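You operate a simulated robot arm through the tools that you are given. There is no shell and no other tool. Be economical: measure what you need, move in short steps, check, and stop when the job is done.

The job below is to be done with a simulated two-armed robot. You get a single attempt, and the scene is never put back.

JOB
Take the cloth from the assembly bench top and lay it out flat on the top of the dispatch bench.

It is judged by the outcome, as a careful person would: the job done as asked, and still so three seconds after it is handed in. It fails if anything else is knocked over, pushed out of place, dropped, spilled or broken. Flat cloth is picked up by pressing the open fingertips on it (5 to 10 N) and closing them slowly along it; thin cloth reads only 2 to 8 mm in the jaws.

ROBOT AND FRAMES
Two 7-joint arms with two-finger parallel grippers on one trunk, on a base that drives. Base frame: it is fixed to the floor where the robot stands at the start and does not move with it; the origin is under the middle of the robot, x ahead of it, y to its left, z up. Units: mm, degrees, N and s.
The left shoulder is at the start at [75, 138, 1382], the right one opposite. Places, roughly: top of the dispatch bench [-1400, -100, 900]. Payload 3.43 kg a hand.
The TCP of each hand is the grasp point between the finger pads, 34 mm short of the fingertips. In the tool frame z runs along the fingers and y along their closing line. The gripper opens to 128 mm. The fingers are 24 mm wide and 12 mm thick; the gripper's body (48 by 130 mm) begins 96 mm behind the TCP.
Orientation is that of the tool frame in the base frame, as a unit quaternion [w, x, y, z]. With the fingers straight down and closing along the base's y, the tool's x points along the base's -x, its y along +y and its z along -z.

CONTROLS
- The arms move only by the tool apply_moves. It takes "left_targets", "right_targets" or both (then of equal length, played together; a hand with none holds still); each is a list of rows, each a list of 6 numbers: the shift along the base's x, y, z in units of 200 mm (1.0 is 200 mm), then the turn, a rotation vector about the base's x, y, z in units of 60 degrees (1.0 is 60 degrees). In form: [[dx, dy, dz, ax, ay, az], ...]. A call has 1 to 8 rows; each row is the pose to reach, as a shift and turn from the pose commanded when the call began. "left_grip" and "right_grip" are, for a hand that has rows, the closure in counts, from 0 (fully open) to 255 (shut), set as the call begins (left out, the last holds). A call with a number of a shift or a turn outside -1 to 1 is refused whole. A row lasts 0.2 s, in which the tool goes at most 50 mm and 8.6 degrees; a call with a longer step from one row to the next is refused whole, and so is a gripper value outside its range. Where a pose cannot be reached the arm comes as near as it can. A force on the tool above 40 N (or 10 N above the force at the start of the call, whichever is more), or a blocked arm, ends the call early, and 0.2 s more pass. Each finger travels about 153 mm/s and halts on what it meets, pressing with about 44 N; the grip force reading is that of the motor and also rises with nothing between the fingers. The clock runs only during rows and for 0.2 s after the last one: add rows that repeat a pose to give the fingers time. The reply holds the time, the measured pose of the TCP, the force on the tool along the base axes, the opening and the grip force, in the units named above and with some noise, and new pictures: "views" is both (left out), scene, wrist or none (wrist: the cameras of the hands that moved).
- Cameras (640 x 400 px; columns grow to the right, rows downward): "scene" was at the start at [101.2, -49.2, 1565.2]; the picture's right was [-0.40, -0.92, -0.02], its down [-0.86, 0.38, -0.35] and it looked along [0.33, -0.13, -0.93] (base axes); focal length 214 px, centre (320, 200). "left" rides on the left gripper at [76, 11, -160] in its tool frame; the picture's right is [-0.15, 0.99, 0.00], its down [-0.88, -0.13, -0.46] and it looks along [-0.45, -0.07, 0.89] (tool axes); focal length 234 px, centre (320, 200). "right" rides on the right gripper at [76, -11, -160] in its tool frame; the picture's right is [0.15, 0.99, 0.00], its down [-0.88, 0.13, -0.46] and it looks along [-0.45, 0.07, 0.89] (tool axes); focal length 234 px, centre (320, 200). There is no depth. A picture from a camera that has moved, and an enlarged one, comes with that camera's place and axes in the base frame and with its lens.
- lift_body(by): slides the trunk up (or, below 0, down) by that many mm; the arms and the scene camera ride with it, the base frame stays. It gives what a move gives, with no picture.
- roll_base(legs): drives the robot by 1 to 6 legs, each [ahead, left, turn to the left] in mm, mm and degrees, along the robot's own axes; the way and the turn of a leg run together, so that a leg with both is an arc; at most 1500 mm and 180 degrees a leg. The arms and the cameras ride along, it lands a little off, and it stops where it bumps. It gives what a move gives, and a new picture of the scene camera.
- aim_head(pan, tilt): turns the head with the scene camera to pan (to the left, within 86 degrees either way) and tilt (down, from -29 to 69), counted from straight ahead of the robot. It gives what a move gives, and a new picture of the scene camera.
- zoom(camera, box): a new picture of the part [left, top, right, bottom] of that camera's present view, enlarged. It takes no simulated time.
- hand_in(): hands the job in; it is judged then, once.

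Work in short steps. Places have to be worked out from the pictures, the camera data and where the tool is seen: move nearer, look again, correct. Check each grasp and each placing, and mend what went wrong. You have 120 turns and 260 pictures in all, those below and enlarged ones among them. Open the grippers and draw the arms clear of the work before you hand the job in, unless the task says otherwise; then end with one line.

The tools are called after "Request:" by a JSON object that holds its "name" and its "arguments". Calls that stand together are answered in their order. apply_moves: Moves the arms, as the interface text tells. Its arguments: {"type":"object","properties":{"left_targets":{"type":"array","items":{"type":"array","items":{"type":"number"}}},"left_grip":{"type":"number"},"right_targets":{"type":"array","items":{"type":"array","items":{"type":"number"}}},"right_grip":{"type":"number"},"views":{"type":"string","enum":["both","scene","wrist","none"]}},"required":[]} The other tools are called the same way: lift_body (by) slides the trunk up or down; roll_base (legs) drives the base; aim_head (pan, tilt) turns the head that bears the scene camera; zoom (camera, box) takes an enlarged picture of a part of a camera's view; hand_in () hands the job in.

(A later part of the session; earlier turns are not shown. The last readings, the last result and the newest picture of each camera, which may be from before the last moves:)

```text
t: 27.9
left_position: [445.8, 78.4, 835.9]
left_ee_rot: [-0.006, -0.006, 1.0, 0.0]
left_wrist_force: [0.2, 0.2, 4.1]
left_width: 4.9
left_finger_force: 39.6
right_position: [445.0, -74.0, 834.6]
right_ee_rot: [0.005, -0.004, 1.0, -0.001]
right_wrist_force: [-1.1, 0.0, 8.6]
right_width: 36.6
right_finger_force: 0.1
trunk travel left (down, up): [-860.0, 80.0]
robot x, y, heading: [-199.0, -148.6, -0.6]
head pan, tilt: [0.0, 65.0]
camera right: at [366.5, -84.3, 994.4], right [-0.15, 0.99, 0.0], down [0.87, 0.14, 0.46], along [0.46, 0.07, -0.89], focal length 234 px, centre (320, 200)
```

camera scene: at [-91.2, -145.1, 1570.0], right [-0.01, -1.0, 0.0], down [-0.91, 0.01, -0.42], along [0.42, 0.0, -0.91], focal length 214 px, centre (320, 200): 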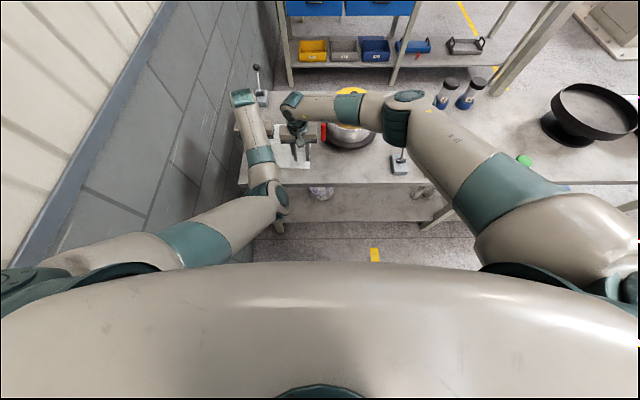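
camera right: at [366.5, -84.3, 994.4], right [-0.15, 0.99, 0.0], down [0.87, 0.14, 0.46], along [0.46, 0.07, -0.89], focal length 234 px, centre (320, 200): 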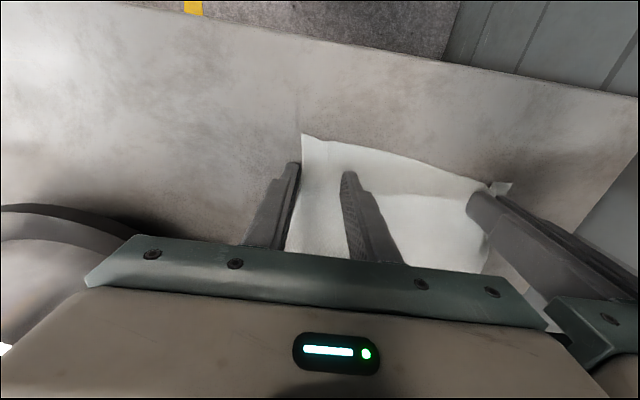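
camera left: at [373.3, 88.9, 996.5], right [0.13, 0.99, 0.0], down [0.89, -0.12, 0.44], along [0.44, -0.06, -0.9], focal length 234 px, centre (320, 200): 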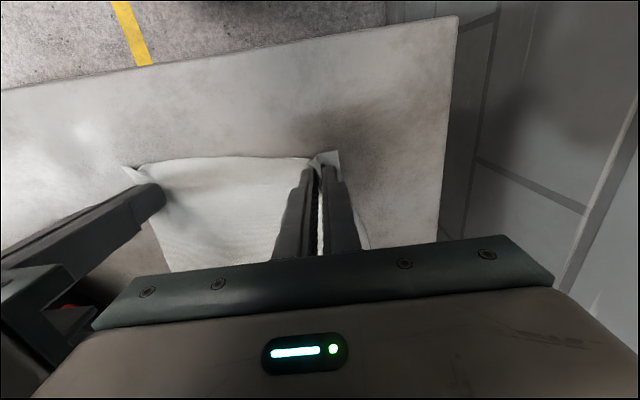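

The cloth's corner has crept inward, so the outer finger now stands at its edge. I'll lift, shift 9 mm inward with a narrower opening and press again.

Request:
{"name": "apply_moves", "arguments": {"right_targets": [[0, 0, 0.04, 0, 0, 0], [0, 0.045, 0.04, 0, 0, 0], [0, 0.045, 0.02, 0, 0, 0], [0, 0.045, 0.003, 0, 0, 0], [0, 0.045, 0.003, 0, 0, 0]], "right_grip": 195, "views": "wrist"}}

```text
t: 29.1
left_position: [446.5, 78.0, 834.8]
left_ee_rot: [-0.007, -0.006, 1.0, 0.001]
left_wrist_force: [-1.0, 0.8, 8.1]
left_width: 5.4
left_finger_force: 39.3
right_position: [444.1, -65.0, 835.2]
right_ee_rot: [0.005, -0.006, 1.0, -0.001]
right_wrist_force: [-0.2, -0.2, 0.2]
right_width: 30.1
right_finger_force: 0.2
trunk travel left (down, up): [-860.0, 80.0]
robot x, y, heading: [-200.6, -142.2, -0.3]
head pan, tilt: [0.0, 65.0]
camera right: at [366.0, -74.8, 994.9], right [-0.15, 0.99, 0.0], down [0.88, 0.14, 0.46], along [0.46, 0.07, -0.89], focal length 234 px, centre (320, 200)
```

right: 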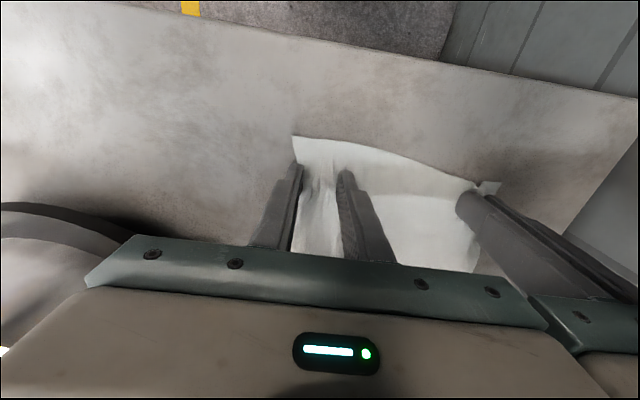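

Both right fingertips are on cloth now, with a ruck between them. I'll press down and close in steps.

Request:
{"name": "apply_moves", "arguments": {"right_targets": [[0, 0, -0.006, 0, 0, 0], [0, 0, -0.008, 0, 0, 0], [0, 0, -0.008, 0, 0, 0]], "right_grip": 200, "views": "none"}}

Request:
{"name": "apply_moves", "arguments": {"right_targets": [[0, 0, 0, 0, 0, 0], [0, 0, 0, 0, 0, 0]], "right_grip": 215, "views": "wrist"}}

```text
t: 29.9
left_position: [447.6, 77.8, 835.3]
left_ee_rot: [-0.006, -0.005, 1.0, 0.001]
left_wrist_force: [0.8, -0.5, 5.5]
left_width: 5.2
left_finger_force: 39.4
right_position: [442.9, -65.3, 835.8]
right_ee_rot: [0.005, -0.004, 1.0, -0.001]
right_wrist_force: [1.8, 0.2, 10.0]
right_width: 27.5
right_finger_force: 0.0
trunk travel left (down, up): [-860.0, 80.0]
robot x, y, heading: [-201.8, -147.6, -0.4]
head pan, tilt: [0.0, 65.0]
```

```text
t: 30.5
left_position: [446.2, 79.1, 834.4]
left_ee_rot: [-0.006, -0.006, 1.0, 0.001]
left_wrist_force: [0.4, -0.1, 2.8]
left_width: 5.3
left_finger_force: 39.9
right_position: [444.0, -65.3, 833.9]
right_ee_rot: [0.005, -0.004, 1.0, -0.001]
right_wrist_force: [0.8, 0.2, 13.9]
right_width: 18.8
right_finger_force: 0.0
trunk travel left (down, up): [-860.0, 80.0]
robot x, y, heading: [-199.6, -144.3, -0.8]
head pan, tilt: [0.0, 65.0]
camera right: at [365.4, -74.7, 994.5], right [-0.15, 0.99, 0.0], down [0.87, 0.14, 0.46], along [0.46, 0.07, -0.89], focal length 234 px, centre (320, 200)
```

right: 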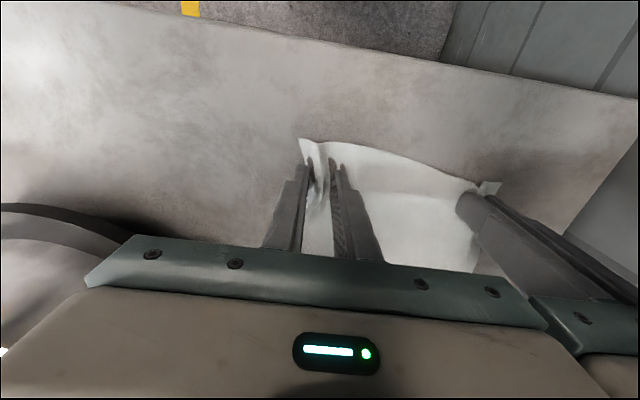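

A clear fold is forming between the right fingers. I'll close the rest of the way in two steps.

Request:
{"name": "apply_moves", "arguments": {"right_targets": [[0, 0, 0, 0, 0, 0], [0, 0, 0, 0, 0, 0]], "right_grip": 230, "views": "none"}}

Request:
{"name": "apply_moves", "arguments": {"right_targets": [[0, 0, 0, 0, 0, 0], [0, 0, 0, 0, 0, 0], [0, 0, 0, 0, 0, 0]], "right_grip": 255, "views": "wrist"}}

```text
t: 31.1
left_position: [445.6, 78.6, 836.0]
left_ee_rot: [-0.006, -0.006, 1.0, 0.001]
left_wrist_force: [0.6, 0.3, 1.0]
left_width: 5.0
left_finger_force: 39.1
right_position: [444.1, -65.2, 835.2]
right_ee_rot: [0.005, -0.005, 1.0, 0.0]
right_wrist_force: [1.5, 0.2, 16.0]
right_width: 11.1
right_finger_force: 0.1
trunk travel left (down, up): [-860.0, 80.0]
robot x, y, heading: [-201.9, -143.6, -0.3]
head pan, tilt: [0.0, 65.0]
```

```text
t: 31.9
left_position: [445.8, 78.2, 835.8]
left_ee_rot: [-0.006, -0.006, 1.0, 0.001]
left_wrist_force: [1.2, -0.5, 0.7]
left_width: 5.5
left_finger_force: 39.5
right_position: [443.0, -65.2, 833.9]
right_ee_rot: [0.005, -0.004, 1.0, -0.001]
right_wrist_force: [1.1, 1.8, 19.1]
right_width: 1.8
right_finger_force: 36.3
trunk travel left (down, up): [-860.0, 80.0]
robot x, y, heading: [-203.3, -145.3, -0.7]
head pan, tilt: [0.0, 65.0]
camera right: at [365.1, -74.6, 994.4], right [-0.15, 0.99, 0.0], down [0.87, 0.14, 0.46], along [0.46, 0.07, -0.89], focal length 234 px, centre (320, 200)
```

right: 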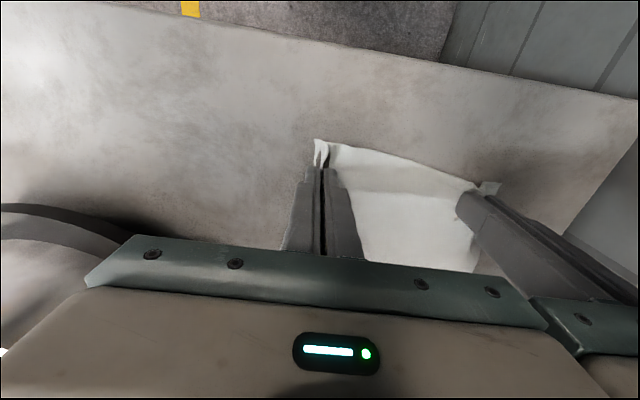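

The right hand now reads 1.8 mm, which is plausibly a thin hold. I'll lift both gently to check.

Request:
{"name": "apply_moves", "arguments": {"left_targets": [[0, 0, 0.05, 0, 0, 0], [0, 0, 0.12, 0, 0, 0], [0, 0, 0.2, 0, 0, 0], [0, 0, 0.3, 0, 0, 0], [0, 0, 0.3, 0, 0, 0]], "right_targets": [[0, 0, 0.05, 0, 0, 0], [0, 0, 0.12, 0, 0, 0], [0, 0, 0.2, 0, 0, 0], [0, 0, 0.3, 0, 0, 0], [0, 0, 0.3, 0, 0, 0]], "views": "wrist"}}

```text
t: 33.1
left_position: [448.4, 75.7, 894.2]
left_ee_rot: [-0.007, -0.006, 1.0, 0.001]
left_wrist_force: [0.5, 1.0, -0.4]
left_width: 5.2
left_finger_force: 39.6
right_position: [444.1, -63.7, 893.6]
right_ee_rot: [0.004, -0.005, 1.0, -0.002]
right_wrist_force: [0.0, -0.7, 0.6]
right_width: 1.7
right_finger_force: 36.4
trunk travel left (down, up): [-860.0, 80.0]
robot x, y, heading: [-202.1, -141.4, -0.4]
head pan, tilt: [0.0, 65.0]
camera right: at [366.6, -73.4, 1053.6], right [-0.15, 0.99, 0.0], down [0.88, 0.14, 0.46], along [0.46, 0.07, -0.89], focal length 234 px, centre (320, 200)
camera left: at [375.6, 86.3, 1055.3], right [0.13, 0.99, 0.0], down [0.89, -0.12, 0.44], along [0.44, -0.06, -0.9], focal length 234 px, centre (320, 200)
```

right: 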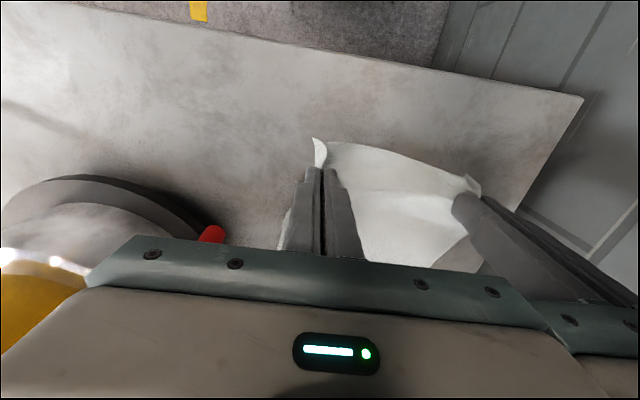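
left: 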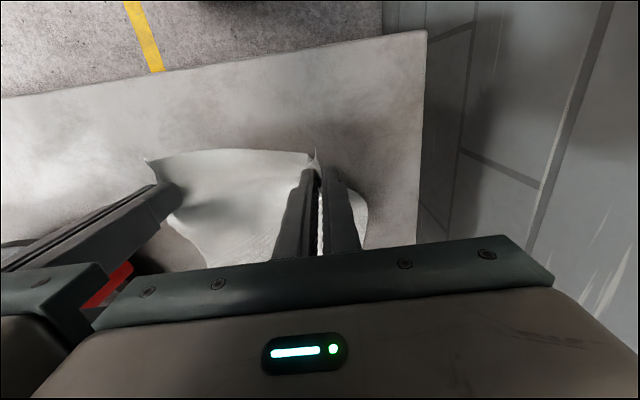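

Both hands hold the cloth. I'll raise the trunk 80 mm, then lift the hands further so the cloth hangs clear.

Request:
{"name": "lift_body", "arguments": {"by": 80}}

Request:
{"name": "apply_moves", "arguments": {"left_targets": [[0, 0, 0.15, 0, 0, 0], [0, 0, 0.3, 0, 0, 0], [0, 0, 0.45, 0, 0, 0], [0, 0, 0.6, 0, 0, 0], [0, 0, 0.75, 0, 0, 0], [0, 0, 0.75, 0, 0, 0]], "right_targets": [[0, 0, 0.15, 0, 0, 0], [0, 0, 0.3, 0, 0, 0], [0, 0, 0.45, 0, 0, 0], [0, 0, 0.6, 0, 0, 0], [0, 0, 0.75, 0, 0, 0], [0, 0, 0.75, 0, 0, 0]], "views": "both"}}

```text
t: 34.3
left_position: [448.1, 75.9, 972.4]
left_ee_rot: [-0.007, -0.006, 1.0, 0.001]
left_wrist_force: [-0.4, 0.1, 0.1]
left_width: 5.1
left_finger_force: 39.2
right_position: [445.3, -64.2, 973.5]
right_ee_rot: [0.005, -0.005, 1.0, -0.001]
right_wrist_force: [0.6, 0.3, 0.4]
right_width: 1.6
right_finger_force: 35.9
trunk travel left (down, up): [-940.0, 0.0]
robot x, y, heading: [-201.4, -143.1, -0.6]
head pan, tilt: [0.0, 65.0]
```

```text
t: 35.2
left_position: [448.2, 120.3, 1063.2]
left_ee_rot: [-0.011, -0.022, 0.999, 0.022]
left_wrist_force: [-1.6, -24.4, 1.3]
left_width: 1.4
left_finger_force: 36.9
left hand out of reach, approached as far as the arm can: row 4
right_position: [438.9, -46.9, 1070.6]
right_ee_rot: [0.003, -0.011, 1.0, 0.014]
right_wrist_force: [0.2, 23.8, -1.1]
right_width: 1.7
right_finger_force: 36.5
trunk travel left (down, up): [-940.0, 0.0]
robot x, y, heading: [-200.7, -142.2, -0.3]
head pan, tilt: [0.0, 65.0]
stopped in row 4 (right hand): the force on the tool passed its limit (the readings are from after the stop); the commanded pose is now the measured one
camera scene: at [-91.1, -141.9, 1649.7], right [-0.01, -1.0, 0.0], down [-0.91, 0.01, -0.42], along [0.42, 0.0, -0.91], focal length 214 px, centre (320, 200)
camera right: at [361.5, -63.0, 1230.1], right [-0.17, 0.99, 0.03], down [0.87, 0.14, 0.47], along [0.46, 0.1, -0.88], focal length 234 px, centre (320, 200)
camera left: at [376.0, 121.8, 1225.9], right [0.1, 0.99, 0.04], down [0.89, -0.11, 0.43], along [0.43, -0.01, -0.9], focal length 234 px, centre (320, 200)
```

scene: 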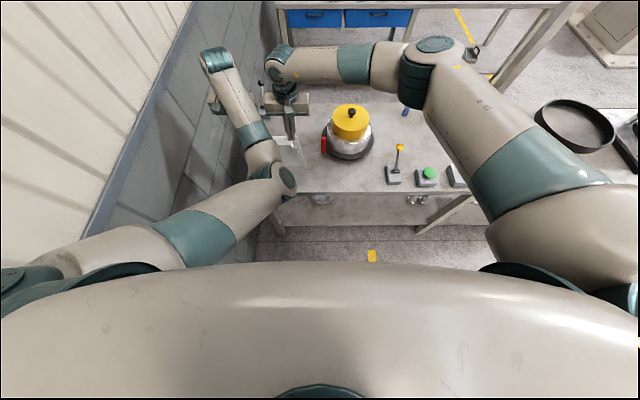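
right: 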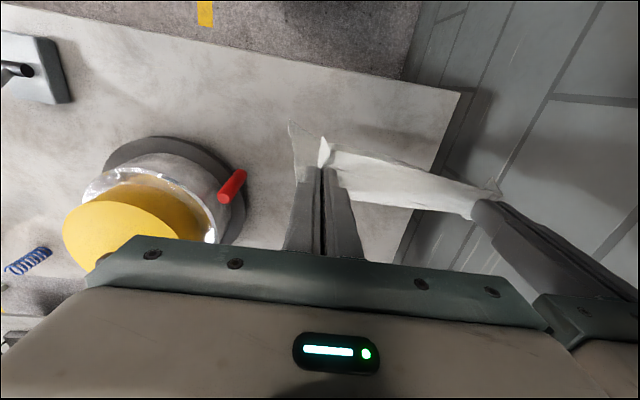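
left: 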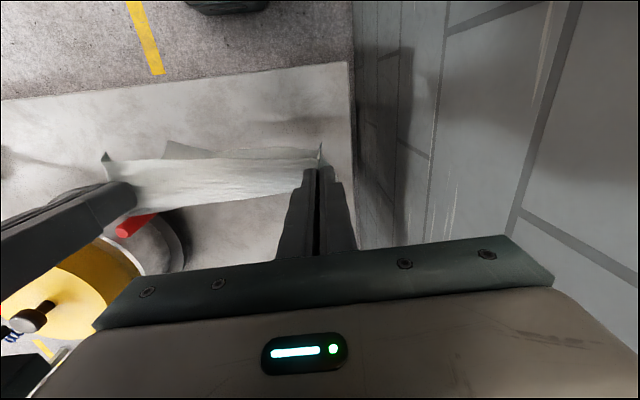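

The left arm reached its limit, drifted outwards and pulled the cloth taut (24 N), but both hands still hold. I'll relieve the tension by moving the right hand towards the left.

Request:
{"name": "apply_moves", "arguments": {"right_targets": [[0, 0.02, 0, 0, 0, 0], [0, 0.05, 0, 0, 0, 0], [0, 0.07, 0, 0, 0, 0]], "views": "wrist"}}

```text
t: 36.0
left_position: [447.0, 121.5, 1063.8]
left_ee_rot: [-0.01, -0.023, 0.999, 0.026]
left_wrist_force: [0.6, -8.7, 0.7]
left_width: 1.8
left_finger_force: 36.5
right_position: [441.5, -40.4, 1068.6]
right_ee_rot: [0.004, -0.008, 1.0, 0.008]
right_wrist_force: [0.3, 8.7, -0.4]
right_width: 1.9
right_finger_force: 36.1
trunk travel left (down, up): [-940.0, 0.0]
robot x, y, heading: [-200.6, -145.3, -0.4]
head pan, tilt: [0.0, 65.0]
camera right: at [364.0, -53.7, 1229.7], right [-0.16, 0.99, 0.02], down [0.87, 0.14, 0.46], along [0.46, 0.09, -0.89], focal length 234 px, centre (320, 200)
```

right: 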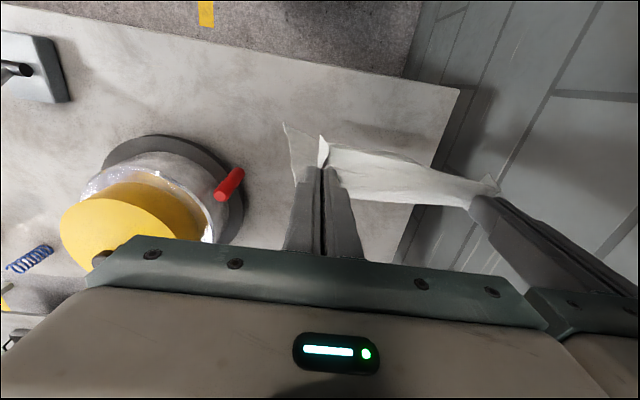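

Request:
{"name": "apply_moves", "arguments": {"right_targets": [[0, 0.02, 0, 0, 0, 0], [0, 0.03, 0, 0, 0, 0]], "views": "none"}}

Request:
{"name": "aim_head", "arguments": {"pan": -86, "tilt": 35}}

Request:
{"name": "aim_head", "arguments": {"pan": 86, "tilt": 35}}

```text
t: 36.6
left_position: [446.6, 121.5, 1063.2]
left_ee_rot: [-0.01, -0.023, 0.999, 0.027]
left_wrist_force: [-0.1, -1.7, 0.0]
left_width: 1.5
left_finger_force: 36.5
right_position: [440.6, -34.5, 1069.8]
right_ee_rot: [0.004, -0.008, 1.0, 0.009]
right_wrist_force: [-0.2, 1.9, 0.1]
right_width: 1.8
right_finger_force: 37.0
trunk travel left (down, up): [-940.0, 0.0]
robot x, y, heading: [-202.5, -141.7, -0.7]
head pan, tilt: [0.0, 65.0]
```

```text
t: 38.2
left_position: [448.4, 121.0, 1064.2]
left_ee_rot: [-0.009, -0.024, 0.999, 0.026]
left_wrist_force: [0.4, -0.2, -0.5]
left_width: 1.5
left_finger_force: 36.4
right_position: [441.2, -34.3, 1070.1]
right_ee_rot: [0.004, -0.009, 1.0, 0.01]
right_wrist_force: [-0.1, 0.8, -0.4]
right_width: 1.6
right_finger_force: 36.6
trunk travel left (down, up): [-940.0, 0.0]
robot x, y, heading: [-200.9, -142.6, -0.4]
head pan, tilt: [-85.9, 35.0]
camera scene: at [-145.9, -231.5, 1689.6], right [-1.0, -0.06, 0.0], down [-0.04, 0.57, -0.82], along [0.05, -0.82, -0.57], focal length 214 px, centre (320, 200)
```

scene: 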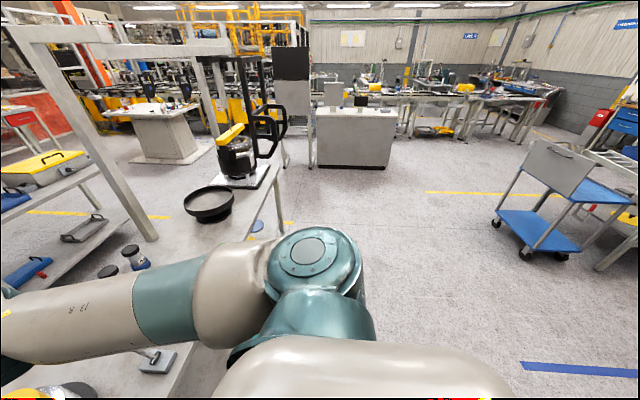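

```text
t: 40.8
left_position: [447.3, 121.5, 1063.8]
left_ee_rot: [-0.011, -0.022, 0.999, 0.026]
left_wrist_force: [-1.4, -0.9, 0.4]
left_width: 1.5
left_finger_force: 36.7
right_position: [441.1, -33.9, 1071.0]
right_ee_rot: [0.004, -0.009, 1.0, 0.01]
right_wrist_force: [-1.6, 0.1, -0.9]
right_width: 1.7
right_finger_force: 36.2
trunk travel left (down, up): [-940.0, 0.0]
robot x, y, heading: [-203.8, -143.1, -0.8]
head pan, tilt: [85.9, 35.0]
camera scene: at [-144.4, -55.9, 1689.6], right [1.0, -0.08, 0.0], down [-0.05, -0.57, -0.82], along [0.06, 0.82, -0.57], focal length 214 px, centre (320, 200)
```

scene: 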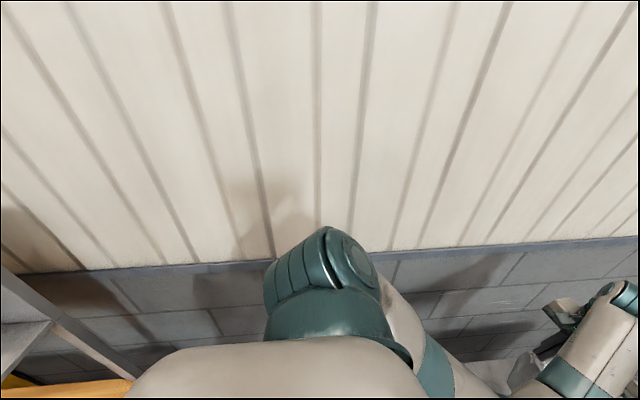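

The right side is open floor. I'll back away from the bench and move 500 mm to the right, ready to turn.

Request:
{"name": "roll_base", "arguments": {"legs": [[-200, 0, 0]]}}

Request:
{"name": "roll_base", "arguments": {"legs": [[0, -500, 0]]}}

Request:
{"name": "aim_head", "arguments": {"pan": -86, "tilt": 40}}

```text
t: 42.4
left_position: [253.6, 119.2, 1062.1]
left_ee_rot: [-0.011, -0.02, 0.999, 0.027]
left_wrist_force: [0.1, -0.3, 0.0]
left_width: 1.8
left_finger_force: 36.4
right_position: [245.8, -33.9, 1068.3]
right_ee_rot: [0.002, -0.008, 1.0, 0.01]
right_wrist_force: [1.3, 0.4, -0.9]
right_width: 1.6
right_finger_force: 36.9
trunk travel left (down, up): [-940.0, 0.0]
robot x, y, heading: [-397.9, -141.5, -0.7]
head pan, tilt: [85.9, 35.0]
camera scene: at [-338.2, -54.1, 1689.3], right [1.0, -0.08, 0.0], down [-0.05, -0.57, -0.82], along [0.07, 0.82, -0.57], focal length 214 px, centre (320, 200)
```

scene: 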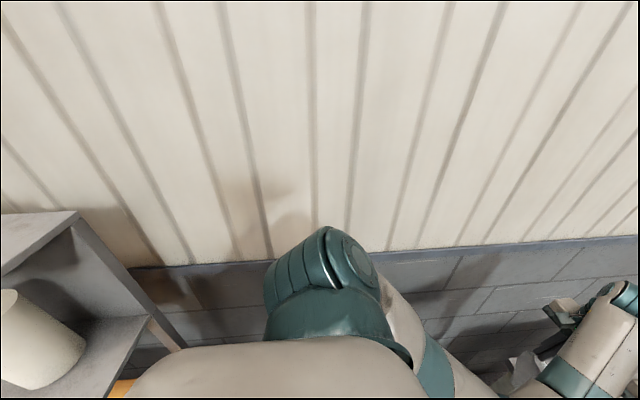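

```text
t: 43.4
left_position: [255.7, 81.7, 1063.6]
left_ee_rot: [-0.009, -0.015, 1.0, 0.026]
left_wrist_force: [-0.1, -0.2, 0.6]
left_width: 1.8
left_finger_force: 36.0
right_position: [243.6, -72.3, 1071.1]
right_ee_rot: [0.004, -0.001, 1.0, 0.009]
right_wrist_force: [0.5, 1.3, -0.4]
right_width: 1.6
right_finger_force: 36.9
trunk travel left (down, up): [-940.0, 0.0]
robot x, y, heading: [-400.7, -171.2, -1.1]
head pan, tilt: [85.9, 35.0]
stopped in leg 1: the robot was blocked; the commanded pose is now the measured one
camera scene: at [-340.7, -84.9, 1689.6], right [1.0, -0.1, 0.0], down [-0.05, -0.57, -0.82], along [0.08, 0.82, -0.57], focal length 214 px, centre (320, 200)
```

scene: 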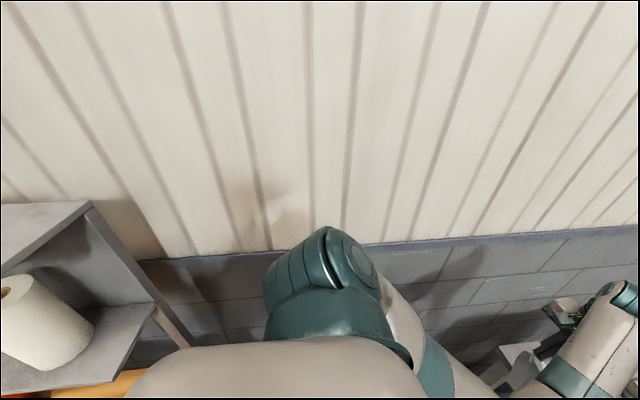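

```text
t: 46.0
left_position: [255.7, 81.3, 1063.6]
left_ee_rot: [-0.01, -0.015, 0.999, 0.027]
left_wrist_force: [0.3, -0.8, 0.1]
left_width: 1.9
left_finger_force: 36.1
right_position: [246.0, -72.3, 1069.4]
right_ee_rot: [0.003, -0.001, 1.0, 0.01]
right_wrist_force: [0.2, 1.8, -0.9]
right_width: 1.5
right_finger_force: 36.3
trunk travel left (down, up): [-940.0, 0.0]
robot x, y, heading: [-398.5, -174.8, -1.5]
head pan, tilt: [-85.9, 40.0]
camera scene: at [-343.5, -258.8, 1682.0], right [-1.0, -0.05, 0.0], down [-0.03, 0.64, -0.77], along [0.03, -0.77, -0.64], focal length 214 px, centre (320, 200)
```

scene: 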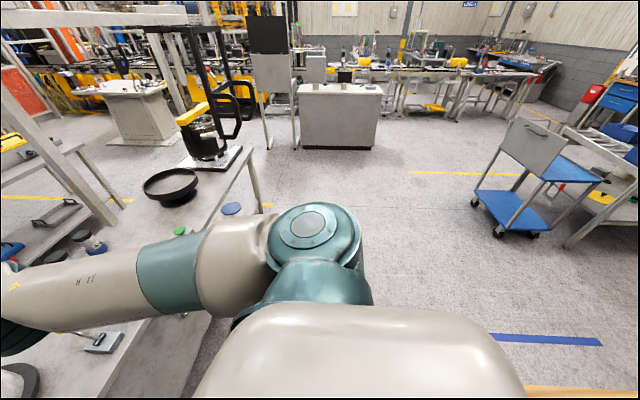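

The strafe was blocked after 30 mm, and the heading turned clockwise, so something probably touched the rear right of the base. I'll look down on that side.

Request:
{"name": "aim_head", "arguments": {"pan": -86, "tilt": 69}}

```text
t: 47.0
left_position: [255.7, 80.8, 1062.7]
left_ee_rot: [-0.01, -0.015, 0.999, 0.027]
left_wrist_force: [-1.2, -0.9, 0.6]
left_width: 1.7
left_finger_force: 36.4
right_position: [246.0, -73.5, 1069.7]
right_ee_rot: [0.003, -0.001, 1.0, 0.011]
right_wrist_force: [0.1, 1.9, 0.4]
right_width: 1.9
right_finger_force: 36.6
trunk travel left (down, up): [-940.0, 0.0]
robot x, y, heading: [-397.0, -175.8, -1.5]
head pan, tilt: [-85.9, 68.8]
camera scene: at [-345.0, -229.7, 1646.0], right [-1.0, -0.04, 0.0], down [-0.04, 0.93, -0.36], along [0.02, -0.36, -0.93], focal length 214 px, centre (320, 200)
```

scene: 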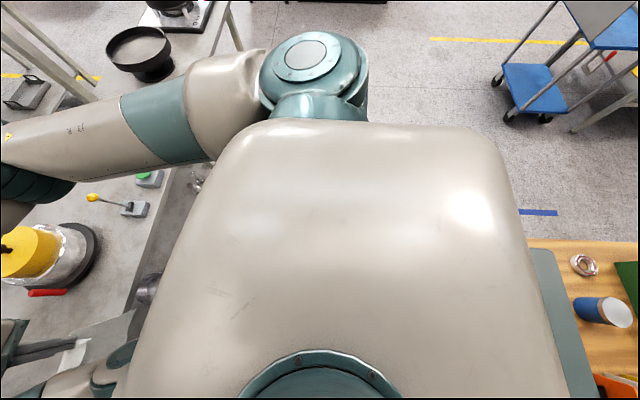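

The dispatch bench (wooden top) is close behind, with a ring, a blue cup and other things on it. I'll move 60 mm ahead, away from whatever blocks the rear, and try the strafe again.

Request:
{"name": "roll_base", "arguments": {"legs": [[60, 0, 1], [0, -150, 0]]}}

```text
t: 48.9
left_position: [311.3, -56.6, 1062.5]
left_ee_rot: [-0.011, -0.024, 0.999, 0.025]
left_wrist_force: [0.1, -0.5, -0.3]
left_width: 1.4
left_finger_force: 36.3
right_position: [303.8, -211.5, 1069.8]
right_ee_rot: [0.002, -0.011, 1.0, 0.01]
right_wrist_force: [0.5, 1.5, -0.8]
right_width: 2.0
right_finger_force: 36.2
trunk travel left (down, up): [-940.0, 0.0]
robot x, y, heading: [-337.5, -323.1, -0.6]
head pan, tilt: [-85.9, 68.8]
camera scene: at [-282.8, -377.3, 1645.9], right [-1.0, -0.06, 0.0], down [-0.06, 0.93, -0.36], along [0.02, -0.36, -0.93], focal length 214 px, centre (320, 200)
```

scene: 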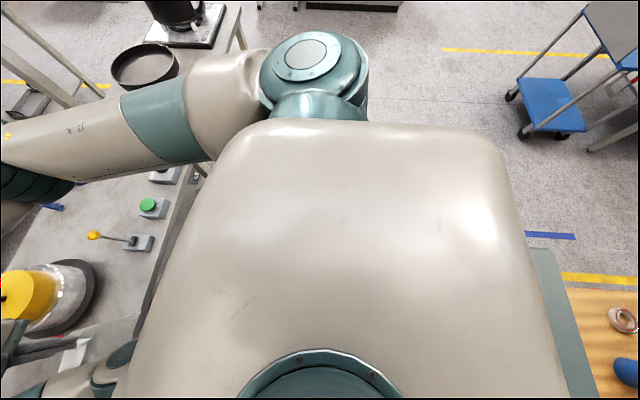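

That worked. I'll go another 350 mm to the right, along open floor clear of the bench front, then look back at the dispatch bench.

Request:
{"name": "roll_base", "arguments": {"legs": [[0, -350, 0]]}}

Request:
{"name": "roll_base", "arguments": {"legs": [[0, 0, -45]]}}

Request:
{"name": "aim_head", "arguments": {"pan": -86, "tilt": 45}}

```text
t: 51.2
left_position: [308.4, -419.0, 1061.4]
left_ee_rot: [-0.01, -0.021, 0.999, 0.026]
left_wrist_force: [-0.1, -0.2, 0.0]
left_width: 1.6
left_finger_force: 36.5
right_position: [299.1, -572.8, 1070.3]
right_ee_rot: [0.003, -0.008, 1.0, 0.009]
right_wrist_force: [-0.8, 1.1, -0.5]
right_width: 1.8
right_finger_force: 36.8
trunk travel left (down, up): [-940.0, 0.0]
robot x, y, heading: [-337.6, -681.7, -0.7]
head pan, tilt: [-85.9, 68.8]
camera scene: at [-288.1, -736.9, 1646.0], right [-1.0, -0.06, 0.0], down [-0.05, 0.93, -0.36], along [0.02, -0.36, -0.93], focal length 214 px, centre (320, 200)
```

scene: 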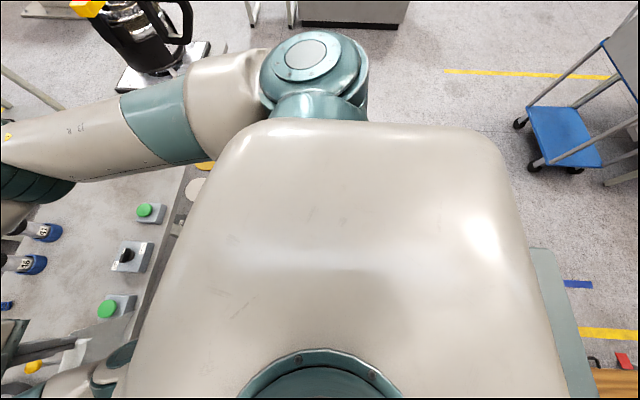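

```text
t: 53.7
left_position: [298.6, -970.6, 1063.1]
left_ee_rot: [0.002, 0.374, 0.927, 0.028]
left_wrist_force: [-1.9, -0.4, -0.1]
left_width: 1.4
left_finger_force: 36.3
right_position: [179.3, -1072.2, 1070.5]
right_ee_rot: [0.008, 0.386, 0.922, 0.008]
right_wrist_force: [0.8, 0.8, -0.5]
right_width: 1.7
right_finger_force: 36.5
trunk travel left (down, up): [-940.0, 0.0]
robot x, y, heading: [-340.7, -681.7, -47.2]
head pan, tilt: [-85.9, 68.8]
camera scene: at [-345.3, -760.0, 1645.9], right [-0.73, 0.68, 0.0], down [0.64, 0.68, -0.36], along [-0.25, -0.26, -0.93], focal length 214 px, centre (320, 200)
```

scene: 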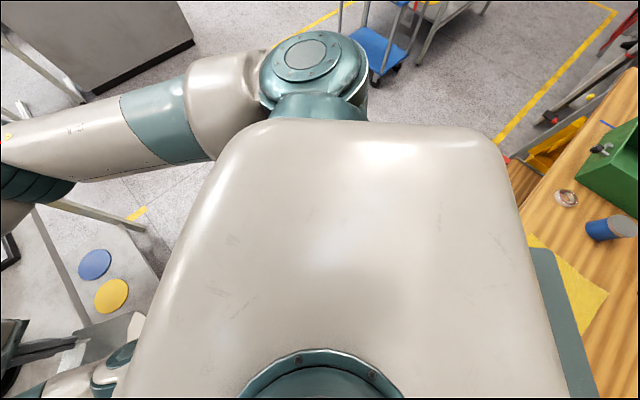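

```text
t: 54.6
left_position: [298.4, -972.9, 1063.1]
left_ee_rot: [0.001, 0.374, 0.927, 0.029]
left_wrist_force: [-0.8, -0.9, 0.8]
left_width: 1.6
left_finger_force: 36.4
right_position: [180.8, -1071.7, 1070.7]
right_ee_rot: [0.008, 0.386, 0.923, 0.009]
right_wrist_force: [1.3, 0.5, 0.0]
right_width: 1.9
right_finger_force: 36.4
trunk travel left (down, up): [-940.0, 0.0]
robot x, y, heading: [-337.4, -685.0, -47.1]
head pan, tilt: [-85.9, 45.0]
camera scene: at [-363.1, -778.9, 1674.7], right [-0.73, 0.68, 0.0], down [0.48, 0.52, -0.71], along [-0.48, -0.52, -0.71], focal length 214 px, centre (320, 200)
```

scene: 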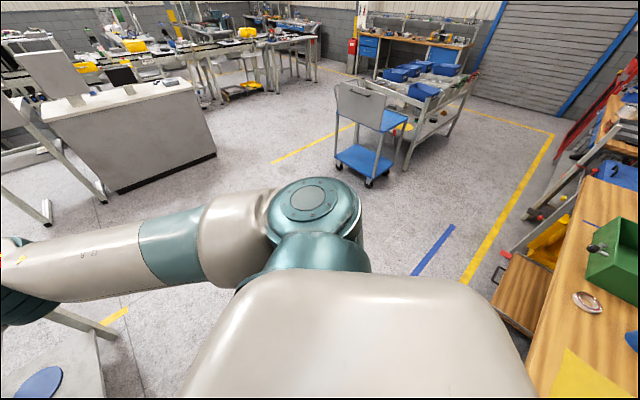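

I can see the wooden dispatch bench with a green box, a ring, a blue cup and a yellow sheet. I'll turn another 50° to see it from the front.

Request:
{"name": "roll_base", "arguments": {"legs": [[0, 0, -50]]}}

Request:
{"name": "aim_head", "arguments": {"pan": -80, "tilt": 50}}

```text
t: 57.3
left_position: [-147.7, -1358.4, 1063.6]
left_ee_rot: [0.013, 0.729, 0.684, 0.026]
left_wrist_force: [-0.7, 0.5, 0.0]
left_width: 1.6
left_finger_force: 36.5
right_position: [-299.6, -1332.6, 1069.6]
right_ee_rot: [0.01, 0.739, 0.674, 0.005]
right_wrist_force: [-0.1, -0.5, 0.7]
right_width: 1.6
right_finger_force: 37.3
trunk travel left (down, up): [-940.0, 0.0]
robot x, y, heading: [-340.9, -682.4, -97.0]
head pan, tilt: [-85.9, 45.0]
camera scene: at [-428.6, -728.7, 1674.8], right [0.05, 1.0, 0.0], down [0.71, -0.03, -0.71], along [-0.71, 0.04, -0.71], focal length 214 px, centre (320, 200)
```

scene: 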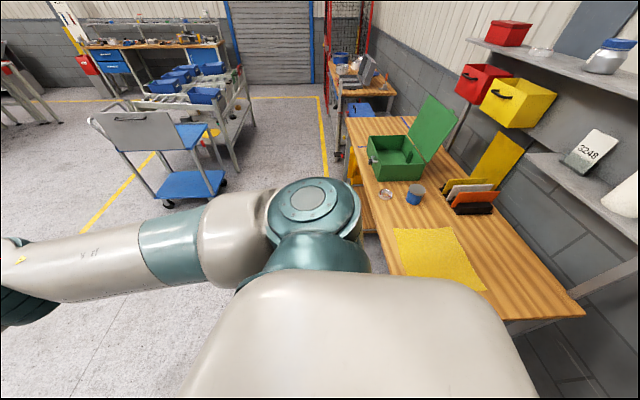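

```text
t: 57.9
left_position: [-147.7, -1357.8, 1063.2]
left_ee_rot: [0.013, 0.729, 0.684, 0.026]
left_wrist_force: [-0.8, 0.3, 0.5]
left_width: 1.6
left_finger_force: 36.3
right_position: [-300.4, -1332.0, 1069.8]
right_ee_rot: [0.01, 0.738, 0.674, 0.005]
right_wrist_force: [0.1, -0.6, 0.1]
right_width: 1.7
right_finger_force: 36.2
trunk travel left (down, up): [-940.0, 0.0]
robot x, y, heading: [-338.0, -684.7, -96.8]
head pan, tilt: [-80.0, 50.0]
camera scene: at [-424.9, -736.8, 1667.9], right [-0.05, 1.0, 0.0], down [0.76, 0.04, -0.64], along [-0.64, -0.03, -0.77], focal length 214 px, centre (320, 200)
```

scene: 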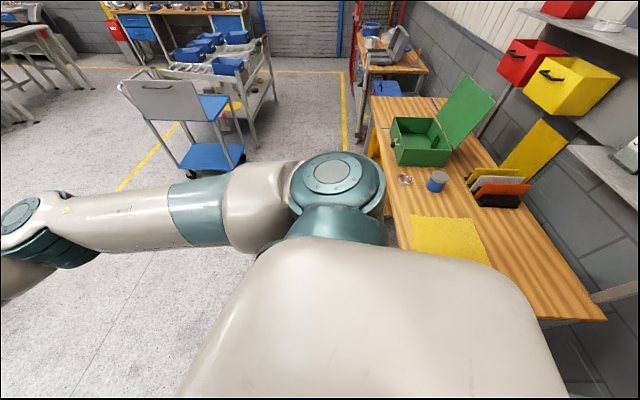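

Now I have a good view. The bench runs along the wall (about x -610 to -2100, y -410 to 170), and its near half is occupied by the yellow sheet, cup, ring, green box and dividers. The far end beyond the green box may be free, so I'll move out, turn to face -x and look along it.

Request:
{"name": "roll_base", "arguments": {"legs": [[300, 0, 0], [0, 0, -83]]}}

Request:
{"name": "aim_head", "arguments": {"pan": -45, "tilt": 30}}

```text
t: 63.5
left_position: [-1014.5, -1264.3, 1062.7]
left_ee_rot: [0.026, 0.999, 0.038, 0.011]
left_wrist_force: [0.3, 1.1, 0.0]
left_width: 1.8
left_finger_force: 36.9
right_position: [-1010.0, -1109.1, 1070.1]
right_ee_rot: [0.01, 1.0, 0.025, -0.003]
right_wrist_force: [-0.5, -0.3, -0.2]
right_width: 1.8
right_finger_force: 36.3
trunk travel left (down, up): [-940.0, 0.0]
robot x, y, heading: [-374.8, -981.1, -178.8]
head pan, tilt: [-80.0, 50.0]
camera scene: at [-441.5, -902.9, 1667.9], right [0.98, 0.19, 0.0], down [0.15, -0.75, -0.64], along [-0.12, 0.63, -0.77], focal length 214 px, centre (320, 200)
```

scene: 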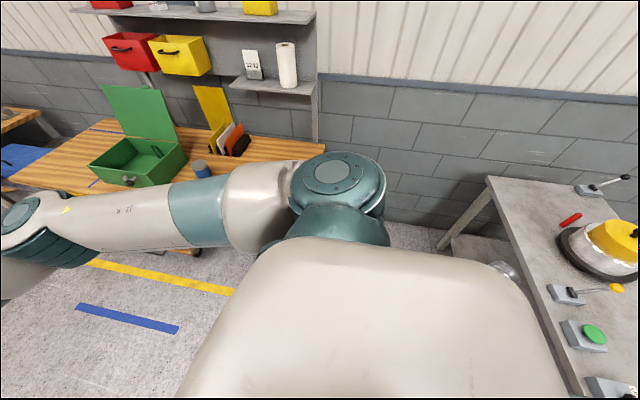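

```text
t: 64.5
left_position: [-1014.2, -1263.9, 1062.7]
left_ee_rot: [0.026, 0.999, 0.039, 0.011]
left_wrist_force: [-0.6, 1.4, 0.2]
left_width: 1.9
left_finger_force: 36.6
right_position: [-1010.1, -1110.3, 1069.5]
right_ee_rot: [0.011, 1.0, 0.025, -0.004]
right_wrist_force: [-0.6, -0.2, -0.1]
right_width: 1.6
right_finger_force: 36.6
trunk travel left (down, up): [-940.0, 0.0]
robot x, y, heading: [-371.0, -976.5, -178.7]
head pan, tilt: [-45.0, 30.0]
camera scene: at [-491.7, -915.6, 1697.3], right [0.69, 0.72, 0.0], down [0.36, -0.35, -0.87], along [-0.62, 0.6, -0.5], focal length 214 px, centre (320, 200)
```

scene: 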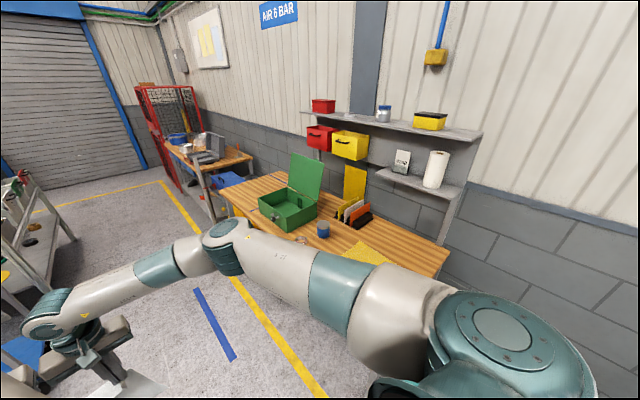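

The far end of the bench, left of the green box (x about -2150 to -1640), looks clear. I'll zoom to make sure.

Request:
{"name": "zoom", "arguments": {"camera": "scene", "box": [180, 130, 340, 250]}}

```text
3.33 times, centred on (260, 190) of scene
camera zoom: at [-491.7, -915.6, 1697.3], right [0.69, 0.72, 0.0], down [0.36, -0.35, -0.87], along [-0.62, 0.6, -0.5], focal length 715 px, centre (520, 233)
```

zoom: 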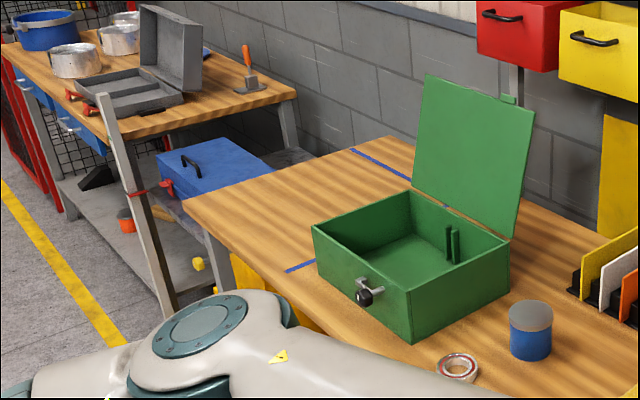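

Blue tape marks out an empty rectangle at the far end of the bench, about x -2150 to -1700 and y -410 to 10. I'll aim to lay the cloth there, centred near (-1925, -230). I'll strafe out a little and drive along the bench front.

Request:
{"name": "roll_base", "arguments": {"legs": [[0, 180, 0], [730, 0, 0]]}}

Request:
{"name": "aim_head", "arguments": {"pan": 10, "tilt": 35}}

```text
t: 69.6
left_position: [-1748.2, -1438.1, 1064.5]
left_ee_rot: [0.027, 0.999, 0.03, 0.011]
left_wrist_force: [-0.6, 0.6, 0.1]
left_width: 1.8
left_finger_force: 36.9
right_position: [-1742.1, -1283.0, 1070.4]
right_ee_rot: [0.01, 1.0, 0.016, -0.003]
right_wrist_force: [-0.8, -0.7, 0.3]
right_width: 1.7
right_finger_force: 36.0
trunk travel left (down, up): [-940.0, 0.0]
robot x, y, heading: [-1106.1, -1166.2, -180.1]
head pan, tilt: [-45.0, 30.0]
camera scene: at [-1218.6, -1099.2, 1697.5], right [0.71, 0.71, 0.0], down [0.35, -0.35, -0.87], along [-0.61, 0.61, -0.5], focal length 214 px, centre (320, 200)
```

scene: 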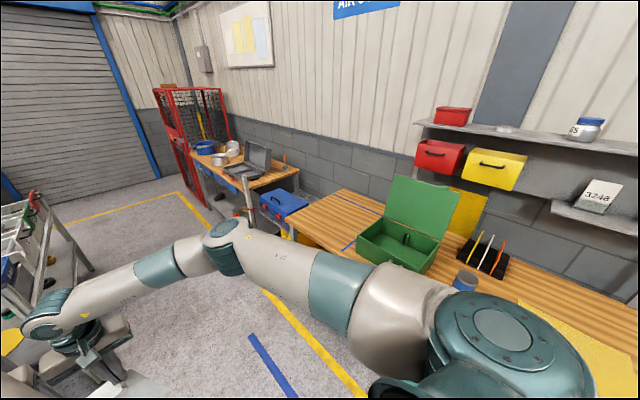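

```text
t: 70.8
left_position: [-1748.9, -1437.7, 1062.7]
left_ee_rot: [0.027, 0.999, 0.029, 0.011]
left_wrist_force: [-0.3, 0.7, -0.1]
left_width: 1.7
left_finger_force: 36.8
right_position: [-1742.8, -1282.4, 1070.5]
right_ee_rot: [0.01, 1.0, 0.016, -0.003]
right_wrist_force: [-0.3, -1.4, -0.6]
right_width: 1.9
right_finger_force: 36.9
trunk travel left (down, up): [-940.0, 0.0]
robot x, y, heading: [-1103.9, -1165.7, -179.8]
head pan, tilt: [10.0, 35.0]
camera scene: at [-1242.3, -1178.5, 1689.6], right [-0.17, 0.98, 0.0], down [0.56, 0.1, -0.82], along [-0.81, -0.14, -0.57], focal length 214 px, centre (320, 200)
```

scene: 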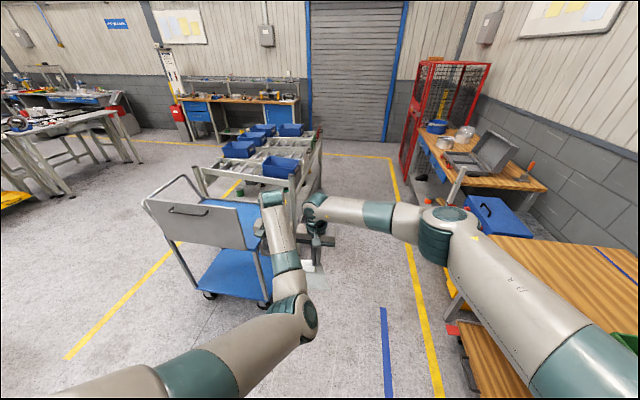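

The way is clear and the cart is well to the left. I'll turn right 90° in place to face the bench.

Request:
{"name": "roll_base", "arguments": {"legs": [[0, 0, -90]]}}

Request:
{"name": "aim_head", "arguments": {"pan": 45, "tilt": 45}}

```text
t: 75.0
left_position: [-1403.6, -531.2, 1062.3]
left_ee_rot: [0.026, 0.741, -0.671, -0.011]
left_wrist_force: [0.9, 0.4, 0.0]
left_width: 1.7
left_finger_force: 36.5
right_position: [-1249.1, -531.3, 1069.2]
right_ee_rot: [0.005, 0.732, -0.681, -0.01]
right_wrist_force: [-0.5, 0.2, -0.2]
right_width: 1.9
right_finger_force: 36.3
trunk travel left (down, up): [-940.0, 0.0]
robot x, y, heading: [-1105.3, -1165.4, 92.4]
head pan, tilt: [10.0, 35.0]
camera scene: at [-1126.6, -1026.5, 1689.6], right [0.98, 0.22, 0.0], down [0.12, -0.56, -0.82], along [-0.18, 0.8, -0.57], focal length 214 px, centre (320, 200)
```

scene: 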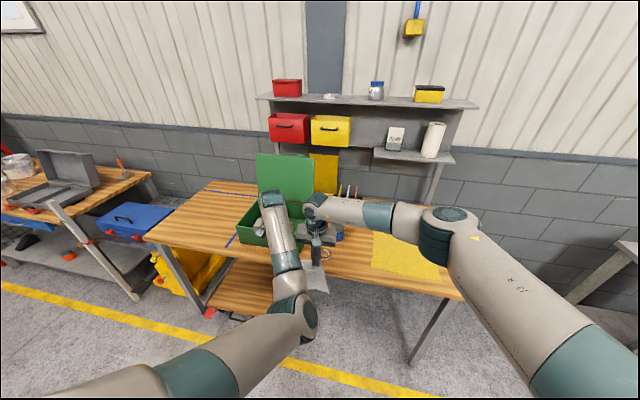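

```text
t: 76.0
left_position: [-1402.9, -530.9, 1062.9]
left_ee_rot: [0.026, 0.741, -0.671, -0.01]
left_wrist_force: [1.2, -0.2, 0.1]
left_width: 1.7
left_finger_force: 36.6
right_position: [-1247.9, -531.6, 1070.1]
right_ee_rot: [0.005, 0.732, -0.681, -0.01]
right_wrist_force: [-0.4, -0.4, -0.6]
right_width: 1.8
right_finger_force: 36.6
trunk travel left (down, up): [-940.0, 0.0]
robot x, y, heading: [-1100.6, -1162.4, 92.5]
head pan, tilt: [45.0, 45.0]
camera scene: at [-1167.3, -1057.4, 1674.8], right [0.68, 0.74, 0.0], down [0.52, -0.48, -0.71], along [-0.52, 0.48, -0.71], focal length 214 px, centre (320, 200)
```

scene: 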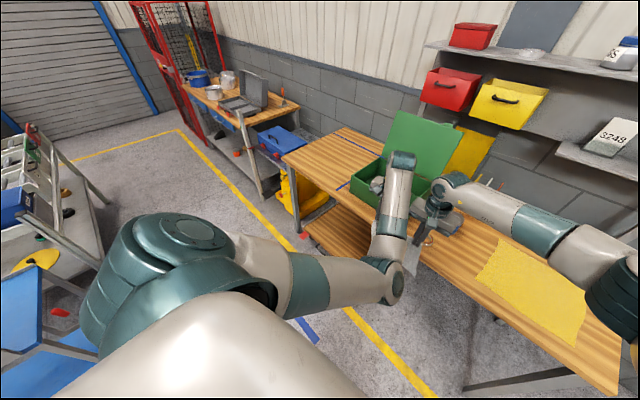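

I'm facing the bench now. I'll square up by 2.4° and strafe 640 mm to the left, with the hands staying in front of the bench edge (y≈-450).

Request:
{"name": "roll_base", "arguments": {"legs": [[0, 0, -2.4], [0, 640, 0]]}}

Request:
{"name": "aim_head", "arguments": {"pan": 20, "tilt": 60}}

```text
t: 79.9
left_position: [-2017.3, -519.7, 1063.7]
left_ee_rot: [0.026, 0.726, -0.687, -0.012]
left_wrist_force: [1.2, -0.1, -0.1]
left_width: 1.6
left_finger_force: 35.8
right_position: [-1863.0, -526.6, 1070.3]
right_ee_rot: [0.005, 0.718, -0.696, -0.009]
right_wrist_force: [-0.6, 0.7, -0.4]
right_width: 2.0
right_finger_force: 36.4
trunk travel left (down, up): [-940.0, 0.0]
robot x, y, heading: [-1745.0, -1163.6, 90.0]
head pan, tilt: [45.0, 45.0]
camera scene: at [-1802.7, -1055.6, 1674.8], right [0.71, 0.71, 0.0], down [0.5, -0.5, -0.71], along [-0.5, 0.5, -0.71], focal length 214 px, centre (320, 200)
```

scene: 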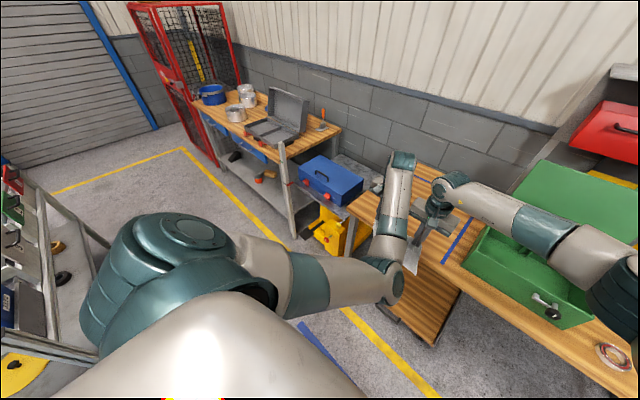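

```text
t: 80.8
left_position: [-2018.3, -519.5, 1063.6]
left_ee_rot: [0.027, 0.727, -0.686, -0.011]
left_wrist_force: [0.8, 0.0, -0.1]
left_width: 1.7
left_finger_force: 36.4
right_position: [-1863.7, -526.0, 1069.9]
right_ee_rot: [0.005, 0.718, -0.696, -0.01]
right_wrist_force: [-0.1, -0.5, -0.4]
right_width: 1.8
right_finger_force: 36.7
trunk travel left (down, up): [-940.0, 0.0]
robot x, y, heading: [-1743.8, -1163.3, 90.3]
head pan, tilt: [20.0, 60.0]
camera scene: at [-1769.5, -1050.4, 1655.3], right [0.94, 0.34, 0.0], down [0.3, -0.81, -0.5], along [-0.17, 0.47, -0.87], focal length 214 px, centre (320, 200)
```

scene: 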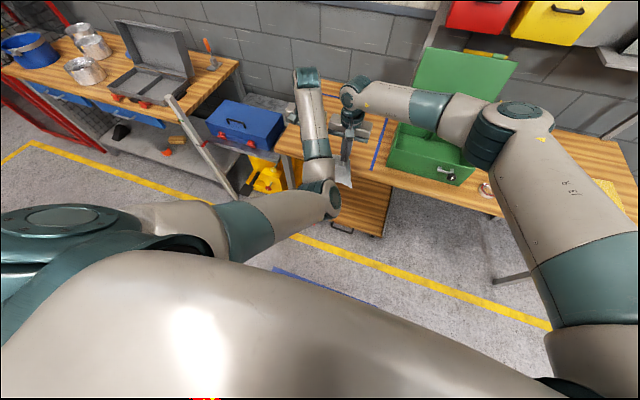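

The hands are now lined up with the taped area (x -2018 and -1863, with the tape at about -1748). I'll take wrist pictures to see the cloth and the bench edge before going in.

Request:
{"name": "apply_moves", "arguments": {"left_targets": [[0, 0, 0, 0, 0, 0]], "right_targets": [[0, 0, 0, 0, 0, 0]], "views": "wrist"}}

```text
t: 81.2
left_position: [-2018.5, -519.8, 1063.2]
left_ee_rot: [0.026, 0.727, -0.686, -0.012]
left_wrist_force: [0.1, -0.9, 0.4]
left_width: 1.6
left_finger_force: 37.0
right_position: [-1864.1, -526.3, 1070.0]
right_ee_rot: [0.005, 0.718, -0.696, -0.01]
right_wrist_force: [-0.5, 0.7, 0.1]
right_width: 2.1
right_finger_force: 36.3
trunk travel left (down, up): [-940.0, 0.0]
robot x, y, heading: [-1743.0, -1167.4, 90.3]
head pan, tilt: [20.0, 60.0]
camera right: at [-1847.3, -601.0, 1229.4], right [-0.98, -0.18, 0.02], down [-0.15, 0.87, 0.46], along [-0.1, 0.45, -0.89], focal length 234 px, centre (320, 200)
camera left: at [-2016.1, -591.8, 1225.1], right [-0.99, 0.09, 0.05], down [0.1, 0.9, 0.43], along [-0.01, 0.43, -0.9], focal length 234 px, centre (320, 200)
```

right: 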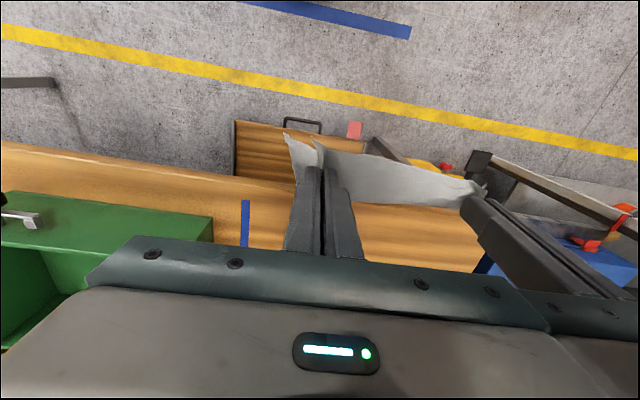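
left: 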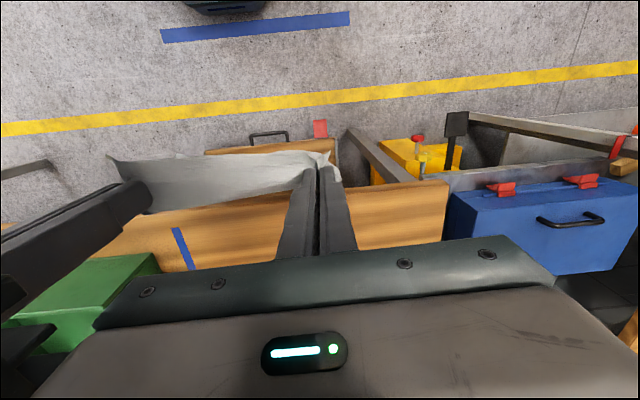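

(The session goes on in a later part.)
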